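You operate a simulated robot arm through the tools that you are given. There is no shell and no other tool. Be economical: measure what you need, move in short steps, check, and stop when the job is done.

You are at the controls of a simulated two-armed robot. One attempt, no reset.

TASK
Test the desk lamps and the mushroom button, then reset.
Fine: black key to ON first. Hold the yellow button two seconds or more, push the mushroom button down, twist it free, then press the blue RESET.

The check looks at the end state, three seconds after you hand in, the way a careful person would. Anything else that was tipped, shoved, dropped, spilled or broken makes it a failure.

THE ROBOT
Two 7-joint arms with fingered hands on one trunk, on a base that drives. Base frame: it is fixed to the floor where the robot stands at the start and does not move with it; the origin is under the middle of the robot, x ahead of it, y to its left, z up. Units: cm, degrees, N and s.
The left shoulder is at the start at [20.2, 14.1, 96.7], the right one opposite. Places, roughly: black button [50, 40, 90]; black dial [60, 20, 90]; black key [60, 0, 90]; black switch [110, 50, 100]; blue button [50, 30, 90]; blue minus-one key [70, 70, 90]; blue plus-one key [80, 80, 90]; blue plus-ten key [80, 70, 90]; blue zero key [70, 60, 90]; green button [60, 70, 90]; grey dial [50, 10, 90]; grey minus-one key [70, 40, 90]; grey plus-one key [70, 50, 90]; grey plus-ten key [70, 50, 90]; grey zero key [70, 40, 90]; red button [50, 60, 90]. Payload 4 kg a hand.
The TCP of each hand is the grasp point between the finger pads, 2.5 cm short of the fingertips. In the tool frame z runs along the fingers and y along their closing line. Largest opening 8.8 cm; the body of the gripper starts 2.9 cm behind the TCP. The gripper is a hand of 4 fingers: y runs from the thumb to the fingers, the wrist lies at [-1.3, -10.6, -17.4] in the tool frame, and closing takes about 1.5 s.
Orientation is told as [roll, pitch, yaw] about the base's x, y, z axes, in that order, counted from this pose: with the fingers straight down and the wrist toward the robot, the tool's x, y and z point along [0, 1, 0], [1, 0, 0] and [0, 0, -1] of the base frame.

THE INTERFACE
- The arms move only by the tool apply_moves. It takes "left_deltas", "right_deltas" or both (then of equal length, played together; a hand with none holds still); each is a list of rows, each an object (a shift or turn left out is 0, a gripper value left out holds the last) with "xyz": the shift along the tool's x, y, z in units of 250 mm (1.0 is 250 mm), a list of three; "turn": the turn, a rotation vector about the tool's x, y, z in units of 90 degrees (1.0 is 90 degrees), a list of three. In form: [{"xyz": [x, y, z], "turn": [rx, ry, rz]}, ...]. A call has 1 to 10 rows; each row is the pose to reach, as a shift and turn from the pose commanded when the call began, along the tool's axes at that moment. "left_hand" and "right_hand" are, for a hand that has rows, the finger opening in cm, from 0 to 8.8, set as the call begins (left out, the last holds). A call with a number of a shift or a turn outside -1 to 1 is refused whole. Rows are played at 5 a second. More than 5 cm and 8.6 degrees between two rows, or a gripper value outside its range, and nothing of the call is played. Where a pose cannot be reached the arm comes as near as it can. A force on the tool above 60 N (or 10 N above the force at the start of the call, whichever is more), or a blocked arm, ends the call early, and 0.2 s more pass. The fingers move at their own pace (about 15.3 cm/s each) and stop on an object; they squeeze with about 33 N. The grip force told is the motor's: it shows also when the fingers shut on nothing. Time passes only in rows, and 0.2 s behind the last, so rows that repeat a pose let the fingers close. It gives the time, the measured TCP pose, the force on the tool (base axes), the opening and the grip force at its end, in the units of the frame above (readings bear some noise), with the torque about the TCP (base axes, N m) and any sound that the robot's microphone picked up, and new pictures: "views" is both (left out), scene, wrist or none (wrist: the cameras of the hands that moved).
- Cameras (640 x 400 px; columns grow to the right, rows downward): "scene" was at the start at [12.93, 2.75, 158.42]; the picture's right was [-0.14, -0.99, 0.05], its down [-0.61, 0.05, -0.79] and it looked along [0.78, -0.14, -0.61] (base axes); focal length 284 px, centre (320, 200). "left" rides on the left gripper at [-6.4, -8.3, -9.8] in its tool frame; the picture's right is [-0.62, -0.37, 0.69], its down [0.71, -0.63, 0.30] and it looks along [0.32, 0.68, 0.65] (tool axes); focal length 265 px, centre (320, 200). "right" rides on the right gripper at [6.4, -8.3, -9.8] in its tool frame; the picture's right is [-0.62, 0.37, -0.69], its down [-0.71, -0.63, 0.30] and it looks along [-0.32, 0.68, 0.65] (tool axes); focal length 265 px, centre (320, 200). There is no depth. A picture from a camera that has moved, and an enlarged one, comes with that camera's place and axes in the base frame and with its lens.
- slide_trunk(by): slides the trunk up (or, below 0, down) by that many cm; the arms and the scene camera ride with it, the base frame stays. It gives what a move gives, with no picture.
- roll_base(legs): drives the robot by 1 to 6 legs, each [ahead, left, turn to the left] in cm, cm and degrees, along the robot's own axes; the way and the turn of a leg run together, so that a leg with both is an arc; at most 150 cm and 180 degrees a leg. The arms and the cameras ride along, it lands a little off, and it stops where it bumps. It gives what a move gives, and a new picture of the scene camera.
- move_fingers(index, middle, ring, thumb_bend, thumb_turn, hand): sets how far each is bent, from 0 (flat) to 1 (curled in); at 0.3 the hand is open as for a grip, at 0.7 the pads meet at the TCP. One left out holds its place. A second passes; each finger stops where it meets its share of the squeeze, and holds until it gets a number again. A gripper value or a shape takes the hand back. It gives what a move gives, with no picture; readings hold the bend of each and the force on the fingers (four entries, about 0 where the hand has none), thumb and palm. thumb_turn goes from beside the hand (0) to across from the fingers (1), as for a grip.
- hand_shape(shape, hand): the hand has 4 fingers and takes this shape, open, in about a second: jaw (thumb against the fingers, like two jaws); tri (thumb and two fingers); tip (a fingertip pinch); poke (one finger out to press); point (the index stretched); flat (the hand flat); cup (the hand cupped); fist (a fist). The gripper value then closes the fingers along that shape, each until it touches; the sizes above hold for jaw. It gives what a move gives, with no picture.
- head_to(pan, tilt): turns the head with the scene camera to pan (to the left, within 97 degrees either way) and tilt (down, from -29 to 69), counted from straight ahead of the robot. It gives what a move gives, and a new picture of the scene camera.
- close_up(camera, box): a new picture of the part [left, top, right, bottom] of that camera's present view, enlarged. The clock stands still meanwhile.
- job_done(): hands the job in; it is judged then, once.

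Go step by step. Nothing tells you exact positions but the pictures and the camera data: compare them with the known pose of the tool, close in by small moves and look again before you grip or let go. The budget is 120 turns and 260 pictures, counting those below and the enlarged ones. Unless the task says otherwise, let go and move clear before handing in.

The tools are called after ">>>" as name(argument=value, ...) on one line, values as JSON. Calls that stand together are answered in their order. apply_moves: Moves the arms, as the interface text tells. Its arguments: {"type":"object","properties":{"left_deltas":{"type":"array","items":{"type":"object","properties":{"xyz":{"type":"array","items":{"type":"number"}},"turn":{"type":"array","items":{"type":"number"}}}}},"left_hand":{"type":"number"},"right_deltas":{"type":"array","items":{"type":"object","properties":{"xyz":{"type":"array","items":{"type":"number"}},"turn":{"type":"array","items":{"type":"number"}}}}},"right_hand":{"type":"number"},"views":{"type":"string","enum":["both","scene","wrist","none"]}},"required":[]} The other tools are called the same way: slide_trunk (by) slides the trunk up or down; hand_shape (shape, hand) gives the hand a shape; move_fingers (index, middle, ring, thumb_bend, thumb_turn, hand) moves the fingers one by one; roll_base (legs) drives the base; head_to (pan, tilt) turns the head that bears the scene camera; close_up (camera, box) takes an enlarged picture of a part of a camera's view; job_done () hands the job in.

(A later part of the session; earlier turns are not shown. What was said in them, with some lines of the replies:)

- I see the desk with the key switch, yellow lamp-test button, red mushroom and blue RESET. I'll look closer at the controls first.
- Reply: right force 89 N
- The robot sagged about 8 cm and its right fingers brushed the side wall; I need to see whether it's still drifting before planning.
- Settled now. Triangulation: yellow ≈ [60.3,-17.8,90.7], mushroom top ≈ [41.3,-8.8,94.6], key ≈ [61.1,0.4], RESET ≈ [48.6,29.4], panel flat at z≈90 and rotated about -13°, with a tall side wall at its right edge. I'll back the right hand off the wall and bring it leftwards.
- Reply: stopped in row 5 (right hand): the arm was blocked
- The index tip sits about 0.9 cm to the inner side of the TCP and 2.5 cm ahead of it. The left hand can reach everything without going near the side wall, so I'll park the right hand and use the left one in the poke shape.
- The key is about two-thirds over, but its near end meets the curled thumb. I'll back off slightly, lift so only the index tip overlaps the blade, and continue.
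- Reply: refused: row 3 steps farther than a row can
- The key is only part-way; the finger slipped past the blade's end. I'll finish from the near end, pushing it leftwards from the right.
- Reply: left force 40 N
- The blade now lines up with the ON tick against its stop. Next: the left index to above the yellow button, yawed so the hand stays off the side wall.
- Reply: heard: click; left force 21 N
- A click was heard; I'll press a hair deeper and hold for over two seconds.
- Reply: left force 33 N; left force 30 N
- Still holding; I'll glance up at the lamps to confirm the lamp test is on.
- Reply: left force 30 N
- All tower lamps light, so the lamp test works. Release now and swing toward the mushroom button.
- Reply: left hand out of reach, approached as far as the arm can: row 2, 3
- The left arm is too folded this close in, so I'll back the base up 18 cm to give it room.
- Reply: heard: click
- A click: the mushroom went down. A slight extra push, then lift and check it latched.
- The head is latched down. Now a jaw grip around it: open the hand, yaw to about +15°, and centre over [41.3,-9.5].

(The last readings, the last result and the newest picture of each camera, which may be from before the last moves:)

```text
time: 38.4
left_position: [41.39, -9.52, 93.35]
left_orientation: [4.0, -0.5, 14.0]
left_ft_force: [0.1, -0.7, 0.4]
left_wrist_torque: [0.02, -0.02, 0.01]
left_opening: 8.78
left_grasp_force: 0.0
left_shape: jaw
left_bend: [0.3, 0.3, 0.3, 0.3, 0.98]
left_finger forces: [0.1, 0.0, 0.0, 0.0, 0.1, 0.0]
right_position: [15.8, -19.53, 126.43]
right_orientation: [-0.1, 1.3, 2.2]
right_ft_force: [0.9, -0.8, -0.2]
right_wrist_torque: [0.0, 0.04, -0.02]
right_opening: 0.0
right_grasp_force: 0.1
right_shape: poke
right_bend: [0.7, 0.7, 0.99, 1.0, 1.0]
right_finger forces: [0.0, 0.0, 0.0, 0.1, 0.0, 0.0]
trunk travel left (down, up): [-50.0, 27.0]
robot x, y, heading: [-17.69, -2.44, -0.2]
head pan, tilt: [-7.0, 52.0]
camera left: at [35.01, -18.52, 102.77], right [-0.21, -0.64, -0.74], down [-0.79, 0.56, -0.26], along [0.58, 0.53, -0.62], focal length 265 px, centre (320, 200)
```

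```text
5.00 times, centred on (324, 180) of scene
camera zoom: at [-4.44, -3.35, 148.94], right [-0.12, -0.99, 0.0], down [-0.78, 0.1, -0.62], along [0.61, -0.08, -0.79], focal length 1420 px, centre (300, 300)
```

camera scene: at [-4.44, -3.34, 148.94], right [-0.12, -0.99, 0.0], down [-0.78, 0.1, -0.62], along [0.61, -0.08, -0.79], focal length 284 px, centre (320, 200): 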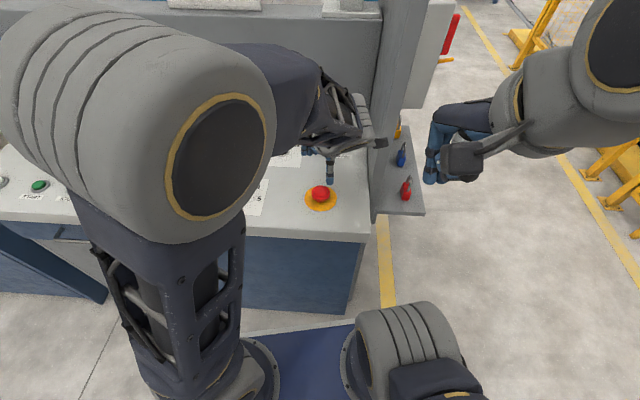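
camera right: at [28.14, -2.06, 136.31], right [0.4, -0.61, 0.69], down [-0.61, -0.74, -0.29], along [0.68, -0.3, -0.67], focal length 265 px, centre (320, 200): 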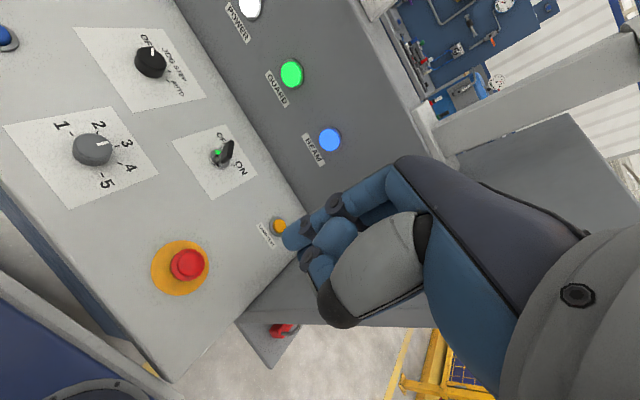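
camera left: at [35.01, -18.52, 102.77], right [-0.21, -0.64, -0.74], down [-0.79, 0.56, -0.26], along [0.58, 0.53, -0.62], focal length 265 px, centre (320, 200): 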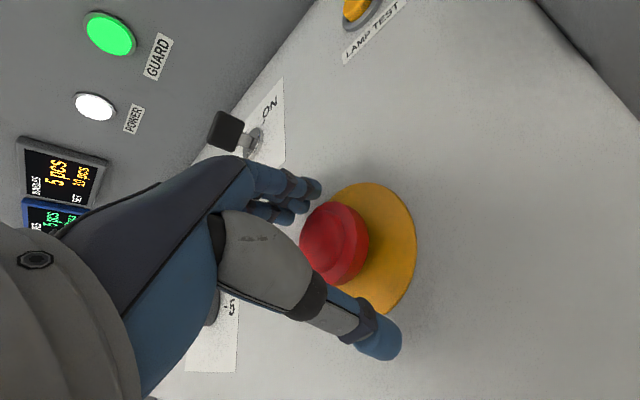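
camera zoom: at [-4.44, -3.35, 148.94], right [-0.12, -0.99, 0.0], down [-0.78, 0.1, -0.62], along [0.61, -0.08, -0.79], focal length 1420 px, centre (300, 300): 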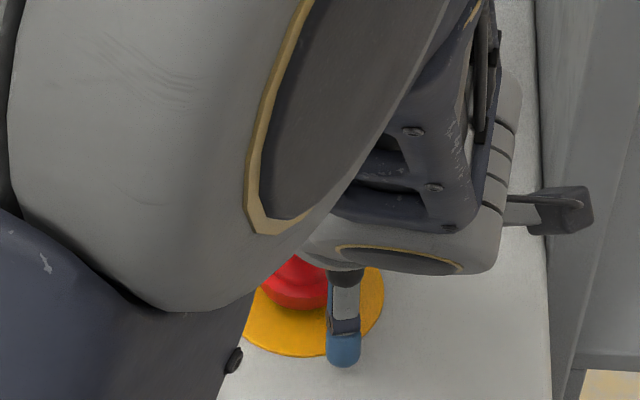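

>>> apply_moves(left_deltas=[{"xyz": [-0.012, 0, 0.008]}, {"xyz": [-0.012, 0, 0.008]}, {"xyz": [-0.012, 0, 0.008]}, {"xyz": [-0.012, 0, 0.008]}, {"xyz": [-0.012, 0, 0.008]}, {"xyz": [-0.012, 0, 0.008]}, {"xyz": [-0.012, 0, 0.008]}], left_hand=2.5, views="wrist")

```text
time: 40.0
left_position: [41.48, -9.76, 93.17]
left_orientation: [4.1, -0.5, 14.1]
left_ft_force: [-1.9, 5.4, 2.6]
left_wrist_torque: [0.13, 0.04, 0.09]
left_opening: 4.02
left_grasp_force: 32.7
left_shape: jaw
left_bend: [0.74, 0.44, 0.48, 0.73, 1.0]
left_finger forces: [15.6, 11.3, 2.5, 0.0, 29.9, 0.0]
right_position: [15.84, -19.7, 126.39]
right_orientation: [-0.1, 1.3, 2.2]
right_ft_force: [-0.7, -0.6, 0.5]
right_wrist_torque: [0.0, 0.01, 0.01]
right_opening: 0.0
right_grasp_force: 0.1
right_shape: poke
right_bend: [0.7, 0.7, 0.99, 1.0, 1.0]
right_finger forces: [0.0, 0.0, 0.0, 0.0, 0.0, 0.0]
trunk travel left (down, up): [-50.0, 27.0]
robot x, y, heading: [-17.64, -2.6, 0.1]
head pan, tilt: [-7.0, 52.0]
camera left: at [35.07, -18.76, 102.54], right [-0.21, -0.64, -0.74], down [-0.79, 0.56, -0.26], along [0.58, 0.53, -0.62], focal length 265 px, centre (320, 200)
```

left: 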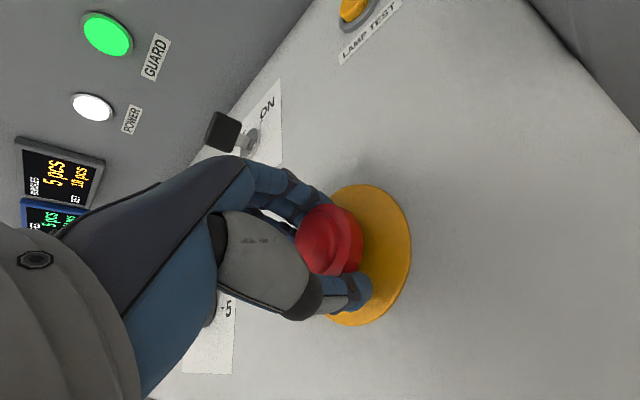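

>>> apply_moves(left_deltas=[{"turn": [0, 0, 0.08]}, {"turn": [0, 0, 0.16]}, {"turn": [0, 0, 0.24]}, {"turn": [0, 0, 0.32]}, {"turn": [0, 0, 0.4]}], views="wrist")

```text
time: 41.2
left_position: [41.37, -9.75, 93.27]
left_orientation: [3.4, 1.9, -21.9]
left_ft_force: [-5.5, 11.6, 7.2]
left_wrist_torque: [0.26, 0.09, 0.07]
left_opening: 3.9
left_grasp_force: 32.5
left_shape: jaw
left_bend: [0.74, 0.45, 0.48, 0.72, 1.0]
left_finger forces: [12.4, 8.7, 3.3, 0.0, 36.3, 0.0]
right_position: [15.83, -19.58, 126.47]
right_orientation: [0.0, 1.3, 2.1]
right_ft_force: [0.3, -0.5, -0.5]
right_wrist_torque: [0.02, -0.01, -0.03]
right_opening: 0.0
right_grasp_force: 0.0
right_shape: poke
right_bend: [0.7, 0.7, 0.99, 1.0, 1.0]
right_finger forces: [0.0, 0.1, 0.1, 0.0, 0.0, 0.1]
trunk travel left (down, up): [-50.0, 27.0]
robot x, y, heading: [-17.71, -2.25, -0.3]
head pan, tilt: [-7.0, 52.0]
camera left: at [31.47, -13.31, 102.98], right [-0.58, -0.39, -0.72], down [-0.32, 0.92, -0.24], along [0.75, 0.09, -0.66], focal length 265 px, centre (320, 200)
```

left: 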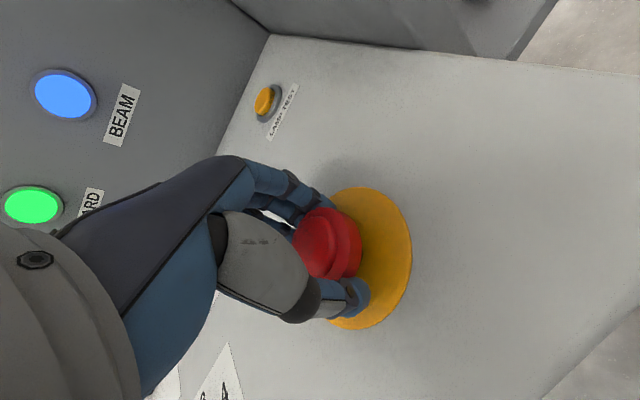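

>>> apply_moves(left_deltas=[{"turn": [0, 0, 0.08]}, {"turn": [0, 0, 0.16]}, {"turn": [0, 0, 0.24]}, {"turn": [0, 0, 0.32]}, {"turn": [0, 0, 0.4]}], views="wrist")

```text
time: 42.4
left_position: [41.4, -9.64, 93.16]
left_orientation: [1.8, 3.6, -57.8]
left_ft_force: [-5.5, 17.1, 5.3]
left_wrist_torque: [0.55, 0.19, 0.06]
left_opening: 3.71
left_grasp_force: 32.8
left_shape: jaw
left_bend: [0.75, 0.49, 0.48, 0.72, 1.0]
left_finger forces: [10.5, 5.6, 0.7, 0.0, 32.2, 0.0]
right_position: [15.88, -19.47, 126.42]
right_orientation: [-0.1, 1.3, 2.1]
right_ft_force: [-0.4, -0.8, 0.9]
right_wrist_torque: [0.0, 0.01, 0.0]
right_opening: 0.0
right_grasp_force: 0.2
right_shape: poke
right_bend: [0.7, 0.7, 0.99, 1.0, 1.0]
right_finger forces: [0.0, 0.0, 0.0, 0.1, 0.0, 0.0]
trunk travel left (down, up): [-50.0, 27.0]
robot x, y, heading: [-17.82, -2.22, -0.2]
head pan, tilt: [-7.0, 52.0]
camera left: at [31.71, -6.8, 103.4], right [-0.73, 0.03, -0.69], down [0.27, 0.93, -0.24], along [0.63, -0.36, -0.69], focal length 265 px, centre (320, 200)
```

left: 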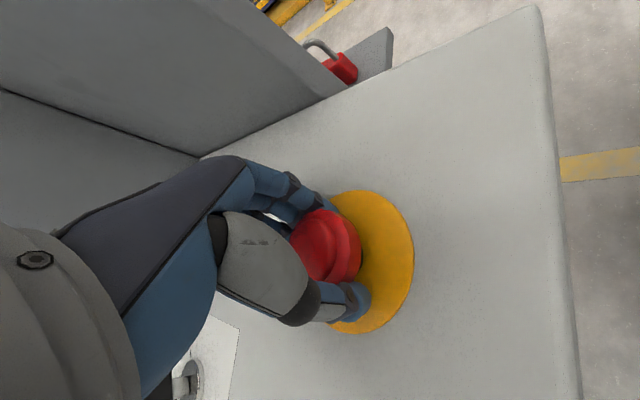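

>>> apply_moves(left_deltas=[{"xyz": [0, 0, 0]}, {"xyz": [0, 0, 0]}, {"xyz": [0, 0, 0]}, {"xyz": [0, 0, 0]}, {"xyz": [0, 0, -0.08]}, {"xyz": [0, 0, -0.16]}], left_hand=8.8, views="wrist")

>>> close_up(camera="scene", box=[260, 140, 388, 220])

```text
time: 43.8
left_position: [41.45, -10.0, 97.26]
left_orientation: [1.7, 3.7, -57.9]
left_ft_force: [-0.3, 0.8, 0.6]
left_wrist_torque: [-0.01, 0.0, 0.0]
left_opening: 8.75
left_grasp_force: 0.0
left_shape: jaw
left_bend: [0.3, 0.3, 0.3, 0.3, 0.98]
left_finger forces: [0.0, 0.0, 0.1, 0.0, 0.1, 0.0]
right_position: [15.97, -19.63, 126.34]
right_orientation: [-0.2, 1.2, 2.2]
right_ft_force: [-0.3, -0.7, 0.1]
right_wrist_torque: [0.0, -0.01, 0.0]
right_opening: 0.0
right_grasp_force: 0.1
right_shape: poke
right_bend: [0.7, 0.7, 0.99, 1.0, 1.0]
right_finger forces: [0.1, 0.0, 0.1, 0.0, 0.1, 0.1]
trunk travel left (down, up): [-50.0, 27.0]
robot x, y, heading: [-17.95, -2.4, 0.1]
head pan, tilt: [-7.0, 52.0]
camera left: at [31.71, -7.22, 107.46], right [-0.73, 0.03, -0.69], down [0.27, 0.93, -0.24], along [0.63, -0.36, -0.69], focal length 265 px, centre (320, 200)
```

left: 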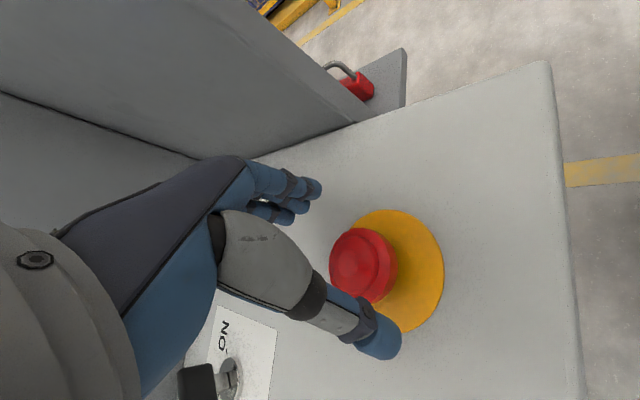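

```text
5.00 times, centred on (324, 180) of scene
camera zoom: at [-4.43, -3.35, 148.94], right [-0.12, -0.99, 0.0], down [-0.78, 0.1, -0.62], along [0.61, -0.08, -0.79], focal length 1420 px, centre (300, 300)
```

zoom: 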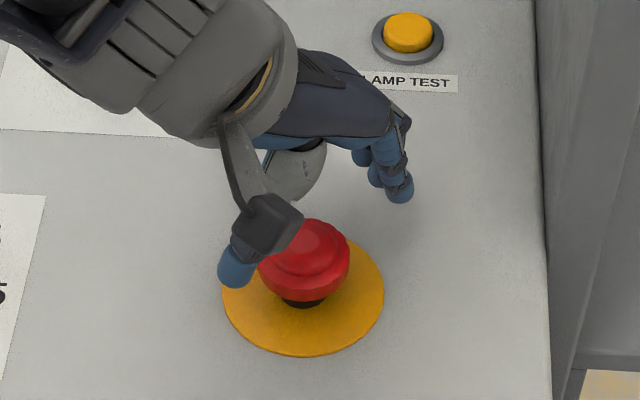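

The mushroom head is back up (black neck visible again), so it's released. Now the RESET: lift, return to the poke shape, and travel left.

>>> apply_moves(left_deltas=[{"xyz": [0, 0, -0.12]}, {"xyz": [0, 0, -0.24], "turn": [0, 0, -0.08]}, {"xyz": [0.04, -0.1, -0.36], "turn": [0, 0, -0.16]}, {"xyz": [0.1, -0.25, -0.4], "turn": [0, 0, -0.24]}, {"xyz": [0.16, -0.4, -0.4], "turn": [0, 0, -0.32]}, {"xyz": [0.22, -0.55, -0.4], "turn": [0, 0, -0.4]}, {"xyz": [0.28, -0.7, -0.4], "turn": [0, 0, -0.48]}], views="none")

>>> hand_shape(hand="left", shape="poke")

>>> move_fingers(hand="left", middle=1.0)

>>> head_to(pan=5, tilt=48)

```text
time: 45.4
left_position: [38.16, 7.69, 108.46]
left_orientation: [3.6, 1.5, -14.6]
left_ft_force: [0.9, -0.2, 0.2]
left_wrist_torque: [-0.02, -0.01, 0.01]
left_opening: 8.8
left_grasp_force: 0.1
left_shape: jaw
left_bend: [0.3, 0.3, 0.3, 0.3, 0.98]
left_finger forces: [0.1, 0.1, 0.0, 0.1, 0.0, 0.1]
right_position: [15.75, -19.48, 126.4]
right_orientation: [-0.1, 1.3, 2.2]
right_ft_force: [0.3, -0.3, 0.3]
right_wrist_torque: [0.02, -0.01, -0.03]
right_opening: 0.01
right_grasp_force: 0.1
right_shape: poke
right_bend: [0.7, 0.7, 0.99, 1.0, 1.0]
right_finger forces: [0.0, 0.0, 0.0, 0.0, 0.0, 0.1]
trunk travel left (down, up): [-50.0, 27.0]
robot x, y, heading: [-17.81, -2.43, -0.4]
head pan, tilt: [-7.0, 52.0]
```

```text
time: 46.3
left_position: [38.25, 7.78, 108.46]
left_orientation: [3.7, 1.5, -14.7]
left_ft_force: [0.3, -0.2, 0.0]
left_wrist_torque: [-0.03, 0.03, -0.01]
left_opening: 0.0
left_grasp_force: 0.0
left_shape: poke
left_bend: [0.7, 0.7, 0.99, 1.0, 1.0]
left_finger forces: [0.1, 0.0, 0.1, 0.0, 0.0, 0.0]
right_position: [15.78, -19.51, 126.42]
right_orientation: [-0.1, 1.3, 2.2]
right_ft_force: [-0.1, -0.7, 0.0]
right_wrist_torque: [-0.03, -0.02, -0.02]
right_opening: 0.0
right_grasp_force: 0.1
right_shape: poke
right_bend: [0.7, 0.7, 0.99, 1.0, 1.0]
right_finger forces: [0.0, 0.0, 0.0, 0.2, 0.0, 0.0]
trunk travel left (down, up): [-50.0, 27.0]
robot x, y, heading: [-18.02, -2.27, -0.0]
head pan, tilt: [-7.0, 52.0]
```

```text
time: 47.3
left_position: [38.23, 7.79, 108.51]
left_orientation: [3.7, 1.5, -14.7]
left_ft_force: [0.0, 0.6, -0.3]
left_wrist_torque: [-0.01, 0.01, 0.01]
left_opening: 2.27
left_grasp_force: 0.1
left_shape: fingers
left_bend: [0.7, 1.0, 0.99, 1.0, 1.0]
left_finger forces: [0.0, 0.1, 0.0, 0.0, 0.1, 0.0]
right_position: [15.78, -19.54, 126.39]
right_orientation: [-0.1, 1.4, 2.2]
right_ft_force: [-0.1, -0.5, 0.3]
right_wrist_torque: [0.0, 0.02, 0.02]
right_opening: 0.02
right_grasp_force: 0.0
right_shape: poke
right_bend: [0.7, 0.7, 0.99, 1.0, 1.0]
right_finger forces: [0.1, 0.1, 0.1, 0.1, 0.0, 0.0]
trunk travel left (down, up): [-50.0, 27.0]
robot x, y, heading: [-17.71, -2.49, -0.1]
head pan, tilt: [-7.0, 52.0]
```

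```text
time: 48.1
left_position: [38.15, 7.72, 108.53]
left_orientation: [3.7, 1.5, -14.7]
left_ft_force: [0.1, -0.1, -0.5]
left_wrist_torque: [-0.03, 0.02, 0.03]
left_opening: 2.28
left_grasp_force: 0.1
left_shape: fingers
left_bend: [0.7, 1.0, 0.99, 1.0, 1.0]
left_finger forces: [0.0, 0.0, 0.0, 0.1, 0.1, 0.0]
right_position: [15.81, -19.57, 126.52]
right_orientation: [-0.1, 1.3, 2.2]
right_ft_force: [-0.1, -0.6, -0.8]
right_wrist_torque: [-0.02, 0.0, -0.02]
right_opening: 0.0
right_grasp_force: 0.1
right_shape: poke
right_bend: [0.7, 0.7, 0.99, 1.0, 1.0]
right_finger forces: [0.0, 0.0, 0.1, 0.1, 0.0, 0.0]
trunk travel left (down, up): [-50.0, 27.0]
robot x, y, heading: [-18.03, -2.26, -0.1]
head pan, tilt: [5.0, 48.0]
camera scene: at [-4.04, -1.76, 149.48], right [0.08, -1.0, 0.0], down [-0.74, -0.06, -0.67], along [0.67, 0.06, -0.74], focal length 284 px, centre (320, 200)
```

scene: 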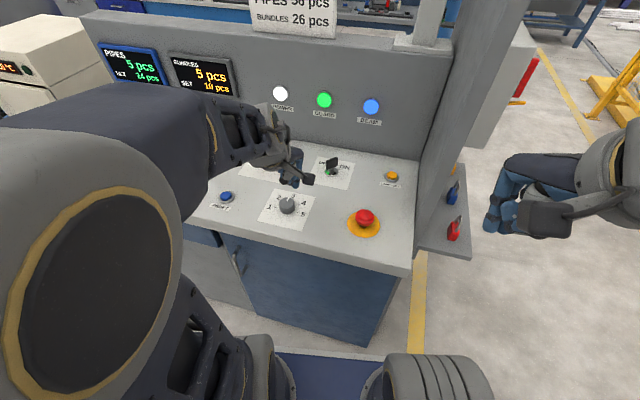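

>>> apply_moves(left_deltas=[{"xyz": [0.158, 0.031, 0]}, {"xyz": [0.315, 0.062, 0.04]}, {"xyz": [0.473, 0.093, 0.1]}, {"xyz": [0.631, 0.124, 0.18]}, {"xyz": [0.788, 0.155, 0.27]}, {"xyz": [0.946, 0.186, 0.36]}], views="both")

```text
time: 49.5
left_position: [48.6, 30.01, 100.96]
left_orientation: [3.7, 1.4, -14.6]
left_ft_force: [0.5, 0.4, 0.0]
left_wrist_torque: [0.01, 0.01, 0.03]
left_opening: 2.29
left_grasp_force: 0.1
left_shape: fingers
left_bend: [0.7, 1.0, 0.99, 1.0, 1.0]
left_finger forces: [0.0, 0.1, 0.0, 0.0, 0.0, 0.1]
right_position: [15.77, -19.58, 126.39]
right_orientation: [0.0, 1.3, 2.2]
right_ft_force: [-0.4, -0.2, -0.7]
right_wrist_torque: [0.03, 0.0, -0.01]
right_opening: 0.0
right_grasp_force: 0.1
right_shape: poke
right_bend: [0.7, 0.7, 0.99, 1.0, 1.0]
right_finger forces: [0.0, 0.0, 0.1, 0.1, 0.0, 0.1]
trunk travel left (down, up): [-50.0, 27.0]
robot x, y, heading: [-17.97, -2.77, -0.1]
head pan, tilt: [5.0, 48.0]
camera scene: at [-4.07, -1.78, 149.48], right [0.08, -1.0, 0.0], down [-0.74, -0.06, -0.67], along [0.67, 0.06, -0.74], focal length 284 px, centre (320, 200)
camera left: at [39.1, 25.12, 110.6], right [-0.52, -0.46, -0.72], down [-0.43, 0.87, -0.24], along [0.74, 0.19, -0.65], focal length 265 px, centre (320, 200)
```

scene: 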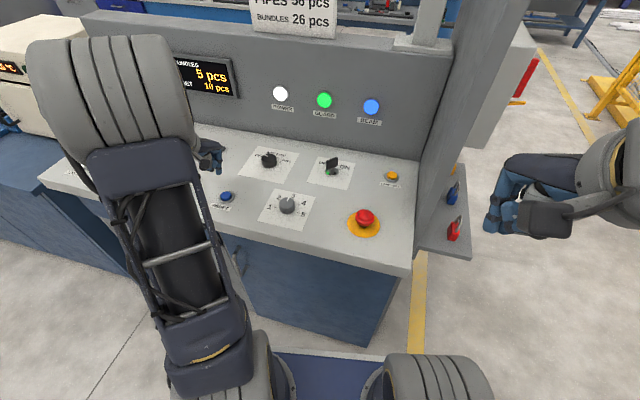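
left: 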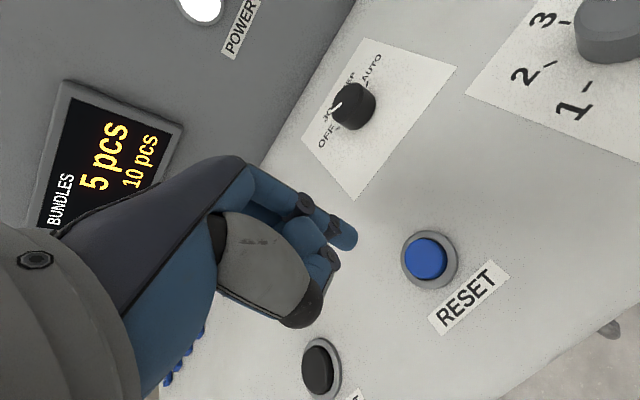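

>>> apply_moves(left_deltas=[{"xyz": [-0.01, 0, 0.09]}, {"xyz": [-0.018, 0, 0.18]}, {"xyz": [-0.025, -0.002, 0.26]}], views="wrist")

>>> close_up(camera="scene", box=[180, 150, 276, 210])

```text
time: 50.3
left_position: [48.37, 29.99, 94.33]
left_orientation: [3.6, 1.5, -14.7]
left_ft_force: [-0.6, -0.5, -0.5]
left_wrist_torque: [0.01, -0.01, -0.02]
left_opening: 2.27
left_grasp_force: 0.0
left_shape: fingers
left_bend: [0.7, 1.0, 0.99, 1.0, 1.0]
left_finger forces: [0.0, 0.0, 0.0, 0.0, 0.0, 0.1]
right_position: [15.86, -19.67, 126.42]
right_orientation: [0.0, 1.2, 2.2]
right_ft_force: [-0.1, 0.0, -0.7]
right_wrist_torque: [-0.02, -0.04, -0.03]
right_opening: 0.02
right_grasp_force: 0.0
right_shape: poke
right_bend: [0.7, 0.7, 0.99, 1.0, 1.0]
right_finger forces: [0.0, 0.1, 0.1, 0.0, 0.0, 0.0]
trunk travel left (down, up): [-50.0, 27.0]
robot x, y, heading: [-18.21, -2.43, 0.0]
head pan, tilt: [5.0, 48.0]
camera left: at [38.83, 25.03, 104.05], right [-0.52, -0.46, -0.72], down [-0.43, 0.87, -0.24], along [0.74, 0.19, -0.65], focal length 265 px, centre (320, 200)
```

left: 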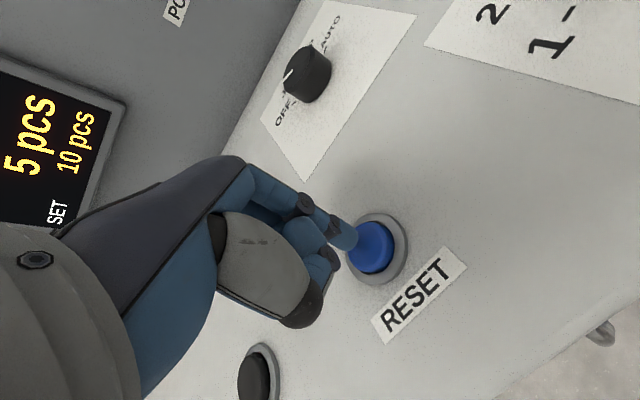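

```text
6.67 times, centred on (228, 180) of scene
camera zoom: at [-4.05, -1.76, 149.48], right [0.08, -1.0, 0.0], down [-0.74, -0.06, -0.67], along [0.67, 0.06, -0.74], focal length 1894 px, centre (933, 333)
```

zoom: 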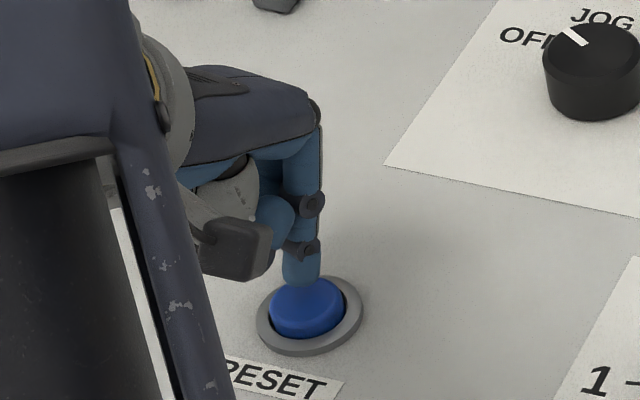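

>>> apply_moves(left_deltas=[{"xyz": [-0.009, -0.018, 0]}, {"xyz": [-0.009, -0.018, 0.02]}, {"xyz": [-0.009, -0.018, 0.035]}, {"xyz": [-0.009, -0.018, 0.047]}, {"xyz": [-0.009, -0.018, 0.058]}], views="wrist")

```text
time: 51.5
left_position: [47.95, 29.82, 93.14]
left_orientation: [3.7, 1.1, -14.7]
left_ft_force: [4.2, -5.5, 23.0]
left_wrist_torque: [-0.29, -0.05, 0.04]
left_opening: 2.18
left_grasp_force: 11.7
left_shape: fingers
left_bend: [0.7, 1.0, 0.99, 1.0, 1.0]
left_finger forces: [23.5, 0.0, 0.0, 0.0, 0.0, 0.0]
right_position: [15.85, -19.57, 126.53]
right_orientation: [-0.1, 1.3, 2.3]
right_ft_force: [0.2, -0.5, -0.1]
right_wrist_torque: [0.0, -0.02, -0.01]
right_opening: 0.0
right_grasp_force: 0.1
right_shape: poke
right_bend: [0.7, 0.7, 0.99, 1.0, 1.0]
right_finger forces: [0.0, 0.0, 0.1, 0.0, 0.0, 0.0]
trunk travel left (down, up): [-50.0, 27.0]
robot x, y, heading: [-17.88, -2.52, -0.4]
head pan, tilt: [5.0, 48.0]
heard: click
camera left: at [38.43, 24.92, 102.82], right [-0.52, -0.46, -0.72], down [-0.43, 0.87, -0.24], along [0.74, 0.18, -0.64], focal length 265 px, centre (320, 200)
```

left: 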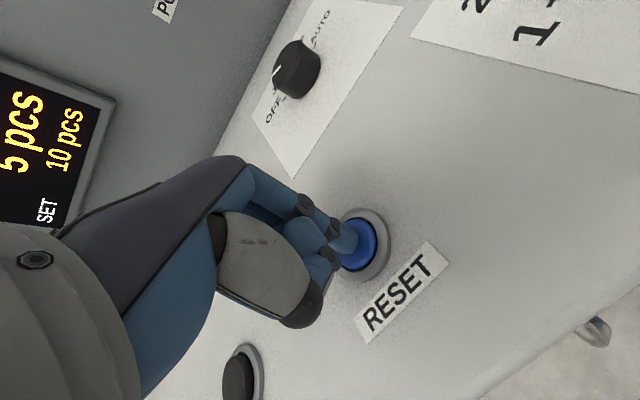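

RESET clicked. Now I'll hold a moment, lift clear and inspect everything including the tower lamp.

>>> apply_moves(left_deltas=[{"xyz": [0, 0, 0]}, {"xyz": [0, 0, -0.1]}, {"xyz": [0, 0, -0.28]}, {"xyz": [0.1, -0.05, -0.42]}, {"xyz": [0.22, -0.15, -0.5]}, {"xyz": [0.3, -0.3, -0.5]}], views="none")

>>> head_to(pan=-7, tilt=28)

>>> close_up(camera="scene", box=[200, 250, 440, 400])

```text
time: 52.9
left_position: [42.59, 38.19, 105.96]
left_orientation: [3.7, 1.5, -14.9]
left_ft_force: [0.0, -0.1, 0.0]
left_wrist_torque: [-0.01, 0.0, -0.01]
left_opening: 2.27
left_grasp_force: 0.0
left_shape: fingers
left_bend: [0.7, 1.0, 0.99, 1.0, 1.0]
left_finger forces: [0.0, 0.0, 0.0, 0.0, 0.1, 0.1]
right_position: [15.73, -19.64, 126.43]
right_orientation: [-0.2, 1.2, 2.1]
right_ft_force: [1.4, -0.5, 0.9]
right_wrist_torque: [0.0, 0.01, 0.01]
right_opening: 0.0
right_grasp_force: 0.0
right_shape: poke
right_bend: [0.7, 0.7, 0.99, 1.0, 1.0]
right_finger forces: [0.1, 0.0, 0.0, 0.0, 0.1, 0.0]
trunk travel left (down, up): [-50.0, 27.0]
robot x, y, heading: [-17.98, -2.48, -0.3]
head pan, tilt: [5.0, 48.0]
```

```text
time: 53.7
left_position: [42.62, 38.09, 105.98]
left_orientation: [3.6, 1.5, -14.7]
left_ft_force: [-0.4, 0.4, -0.2]
left_wrist_torque: [0.0, -0.01, -0.01]
left_opening: 2.25
left_grasp_force: 0.0
left_shape: fingers
left_bend: [0.7, 1.0, 0.99, 1.0, 1.0]
left_finger forces: [0.0, 0.1, 0.1, 0.1, 0.1, 0.0]
right_position: [15.73, -19.55, 126.48]
right_orientation: [0.0, 1.3, 2.2]
right_ft_force: [0.1, -0.2, 0.0]
right_wrist_torque: [-0.02, 0.01, 0.01]
right_opening: 0.0
right_grasp_force: 0.0
right_shape: poke
right_bend: [0.7, 0.7, 0.99, 1.0, 1.0]
right_finger forces: [0.0, 0.0, 0.0, 0.0, 0.0, 0.0]
trunk travel left (down, up): [-50.0, 27.0]
robot x, y, heading: [-17.94, -2.4, -0.0]
head pan, tilt: [-7.0, 28.0]
camera scene: at [-2.85, -3.55, 152.47], right [-0.12, -0.99, 0.0], down [-0.47, 0.06, -0.88], along [0.88, -0.11, -0.47], focal length 284 px, centre (320, 200)
```

scene: 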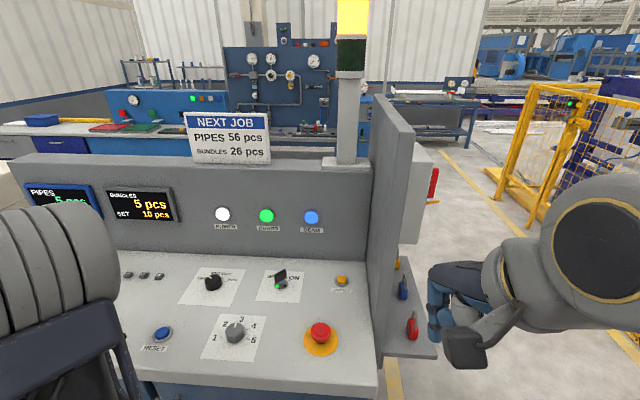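

```text
2.67 times, centred on (320, 325) of scene
camera zoom: at [-2.85, -3.55, 152.47], right [-0.12, -0.99, 0.0], down [-0.47, 0.06, -0.88], along [0.88, -0.11, -0.47], focal length 758 px, centre (320, -133)
```

zoom: 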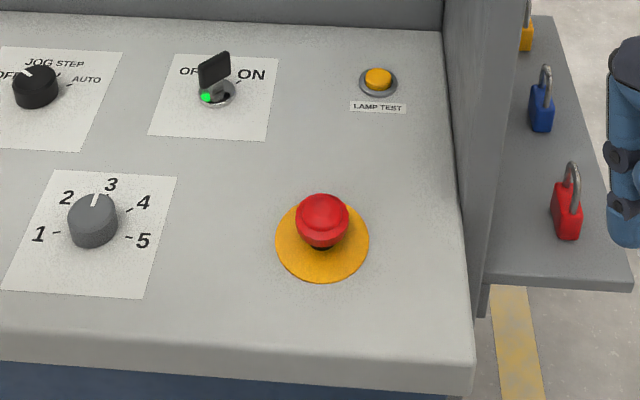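

>>> head_to(pan=-7, tilt=8)

```text
time: 54.5
left_position: [42.57, 38.11, 106.17]
left_orientation: [3.7, 1.5, -14.7]
left_ft_force: [-0.3, -0.8, -0.9]
left_wrist_torque: [0.0, -0.01, -0.02]
left_opening: 2.25
left_grasp_force: 0.1
left_shape: fingers
left_bend: [0.7, 1.0, 0.99, 1.0, 1.0]
left_finger forces: [0.0, 0.0, 0.1, 0.0, 0.0, 0.1]
right_position: [15.93, -19.5, 126.42]
right_orientation: [-0.1, 1.3, 2.3]
right_ft_force: [-0.2, 0.3, 0.9]
right_wrist_torque: [0.0, 0.0, 0.0]
right_opening: 0.0
right_grasp_force: 0.1
right_shape: poke
right_bend: [0.7, 0.7, 0.99, 1.0, 1.0]
right_finger forces: [0.0, 0.1, 0.0, 0.0, 0.0, 0.0]
trunk travel left (down, up): [-50.0, 27.0]
robot x, y, heading: [-17.96, -2.38, -0.3]
head pan, tilt: [-7.0, 8.0]
camera scene: at [-2.7, -3.57, 155.71], right [-0.12, -0.99, 0.0], down [-0.14, 0.02, -0.99], along [0.98, -0.12, -0.14], focal length 284 px, centre (320, 200)
```

scene: 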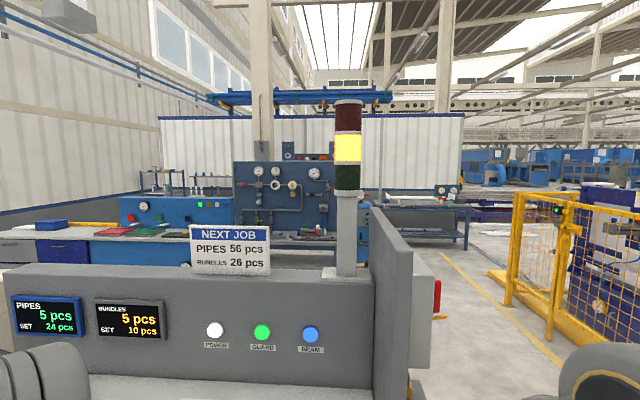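

The tower shows only amber, with red off. The key is at ON, the mushroom head is up, and both hands are clear of the desk, so I'm handing in.

>>> job_done()

```text
The job is handed in.
```

The desk test is finished and handed in: key to ON, lamp test held over two seconds, mushroom button pushed and twisted free, then RESET pressed.

- **Lamp test:** all three tower lamps lit while I held the yellow button.
- **Mushroom button:** it clicked when pushed and latched down. I heard no click on the twist, but afterwards the head was back at its raised height.
- **RESET:** it clicked when pressed. The tower then showed only amber, with red off.
- **Contact to note:** right at the start the robot settled, and its right fingers bumped the desk's side wall. I saw nothing moved or damaged, and the padlocks on the side shelf are still in place.
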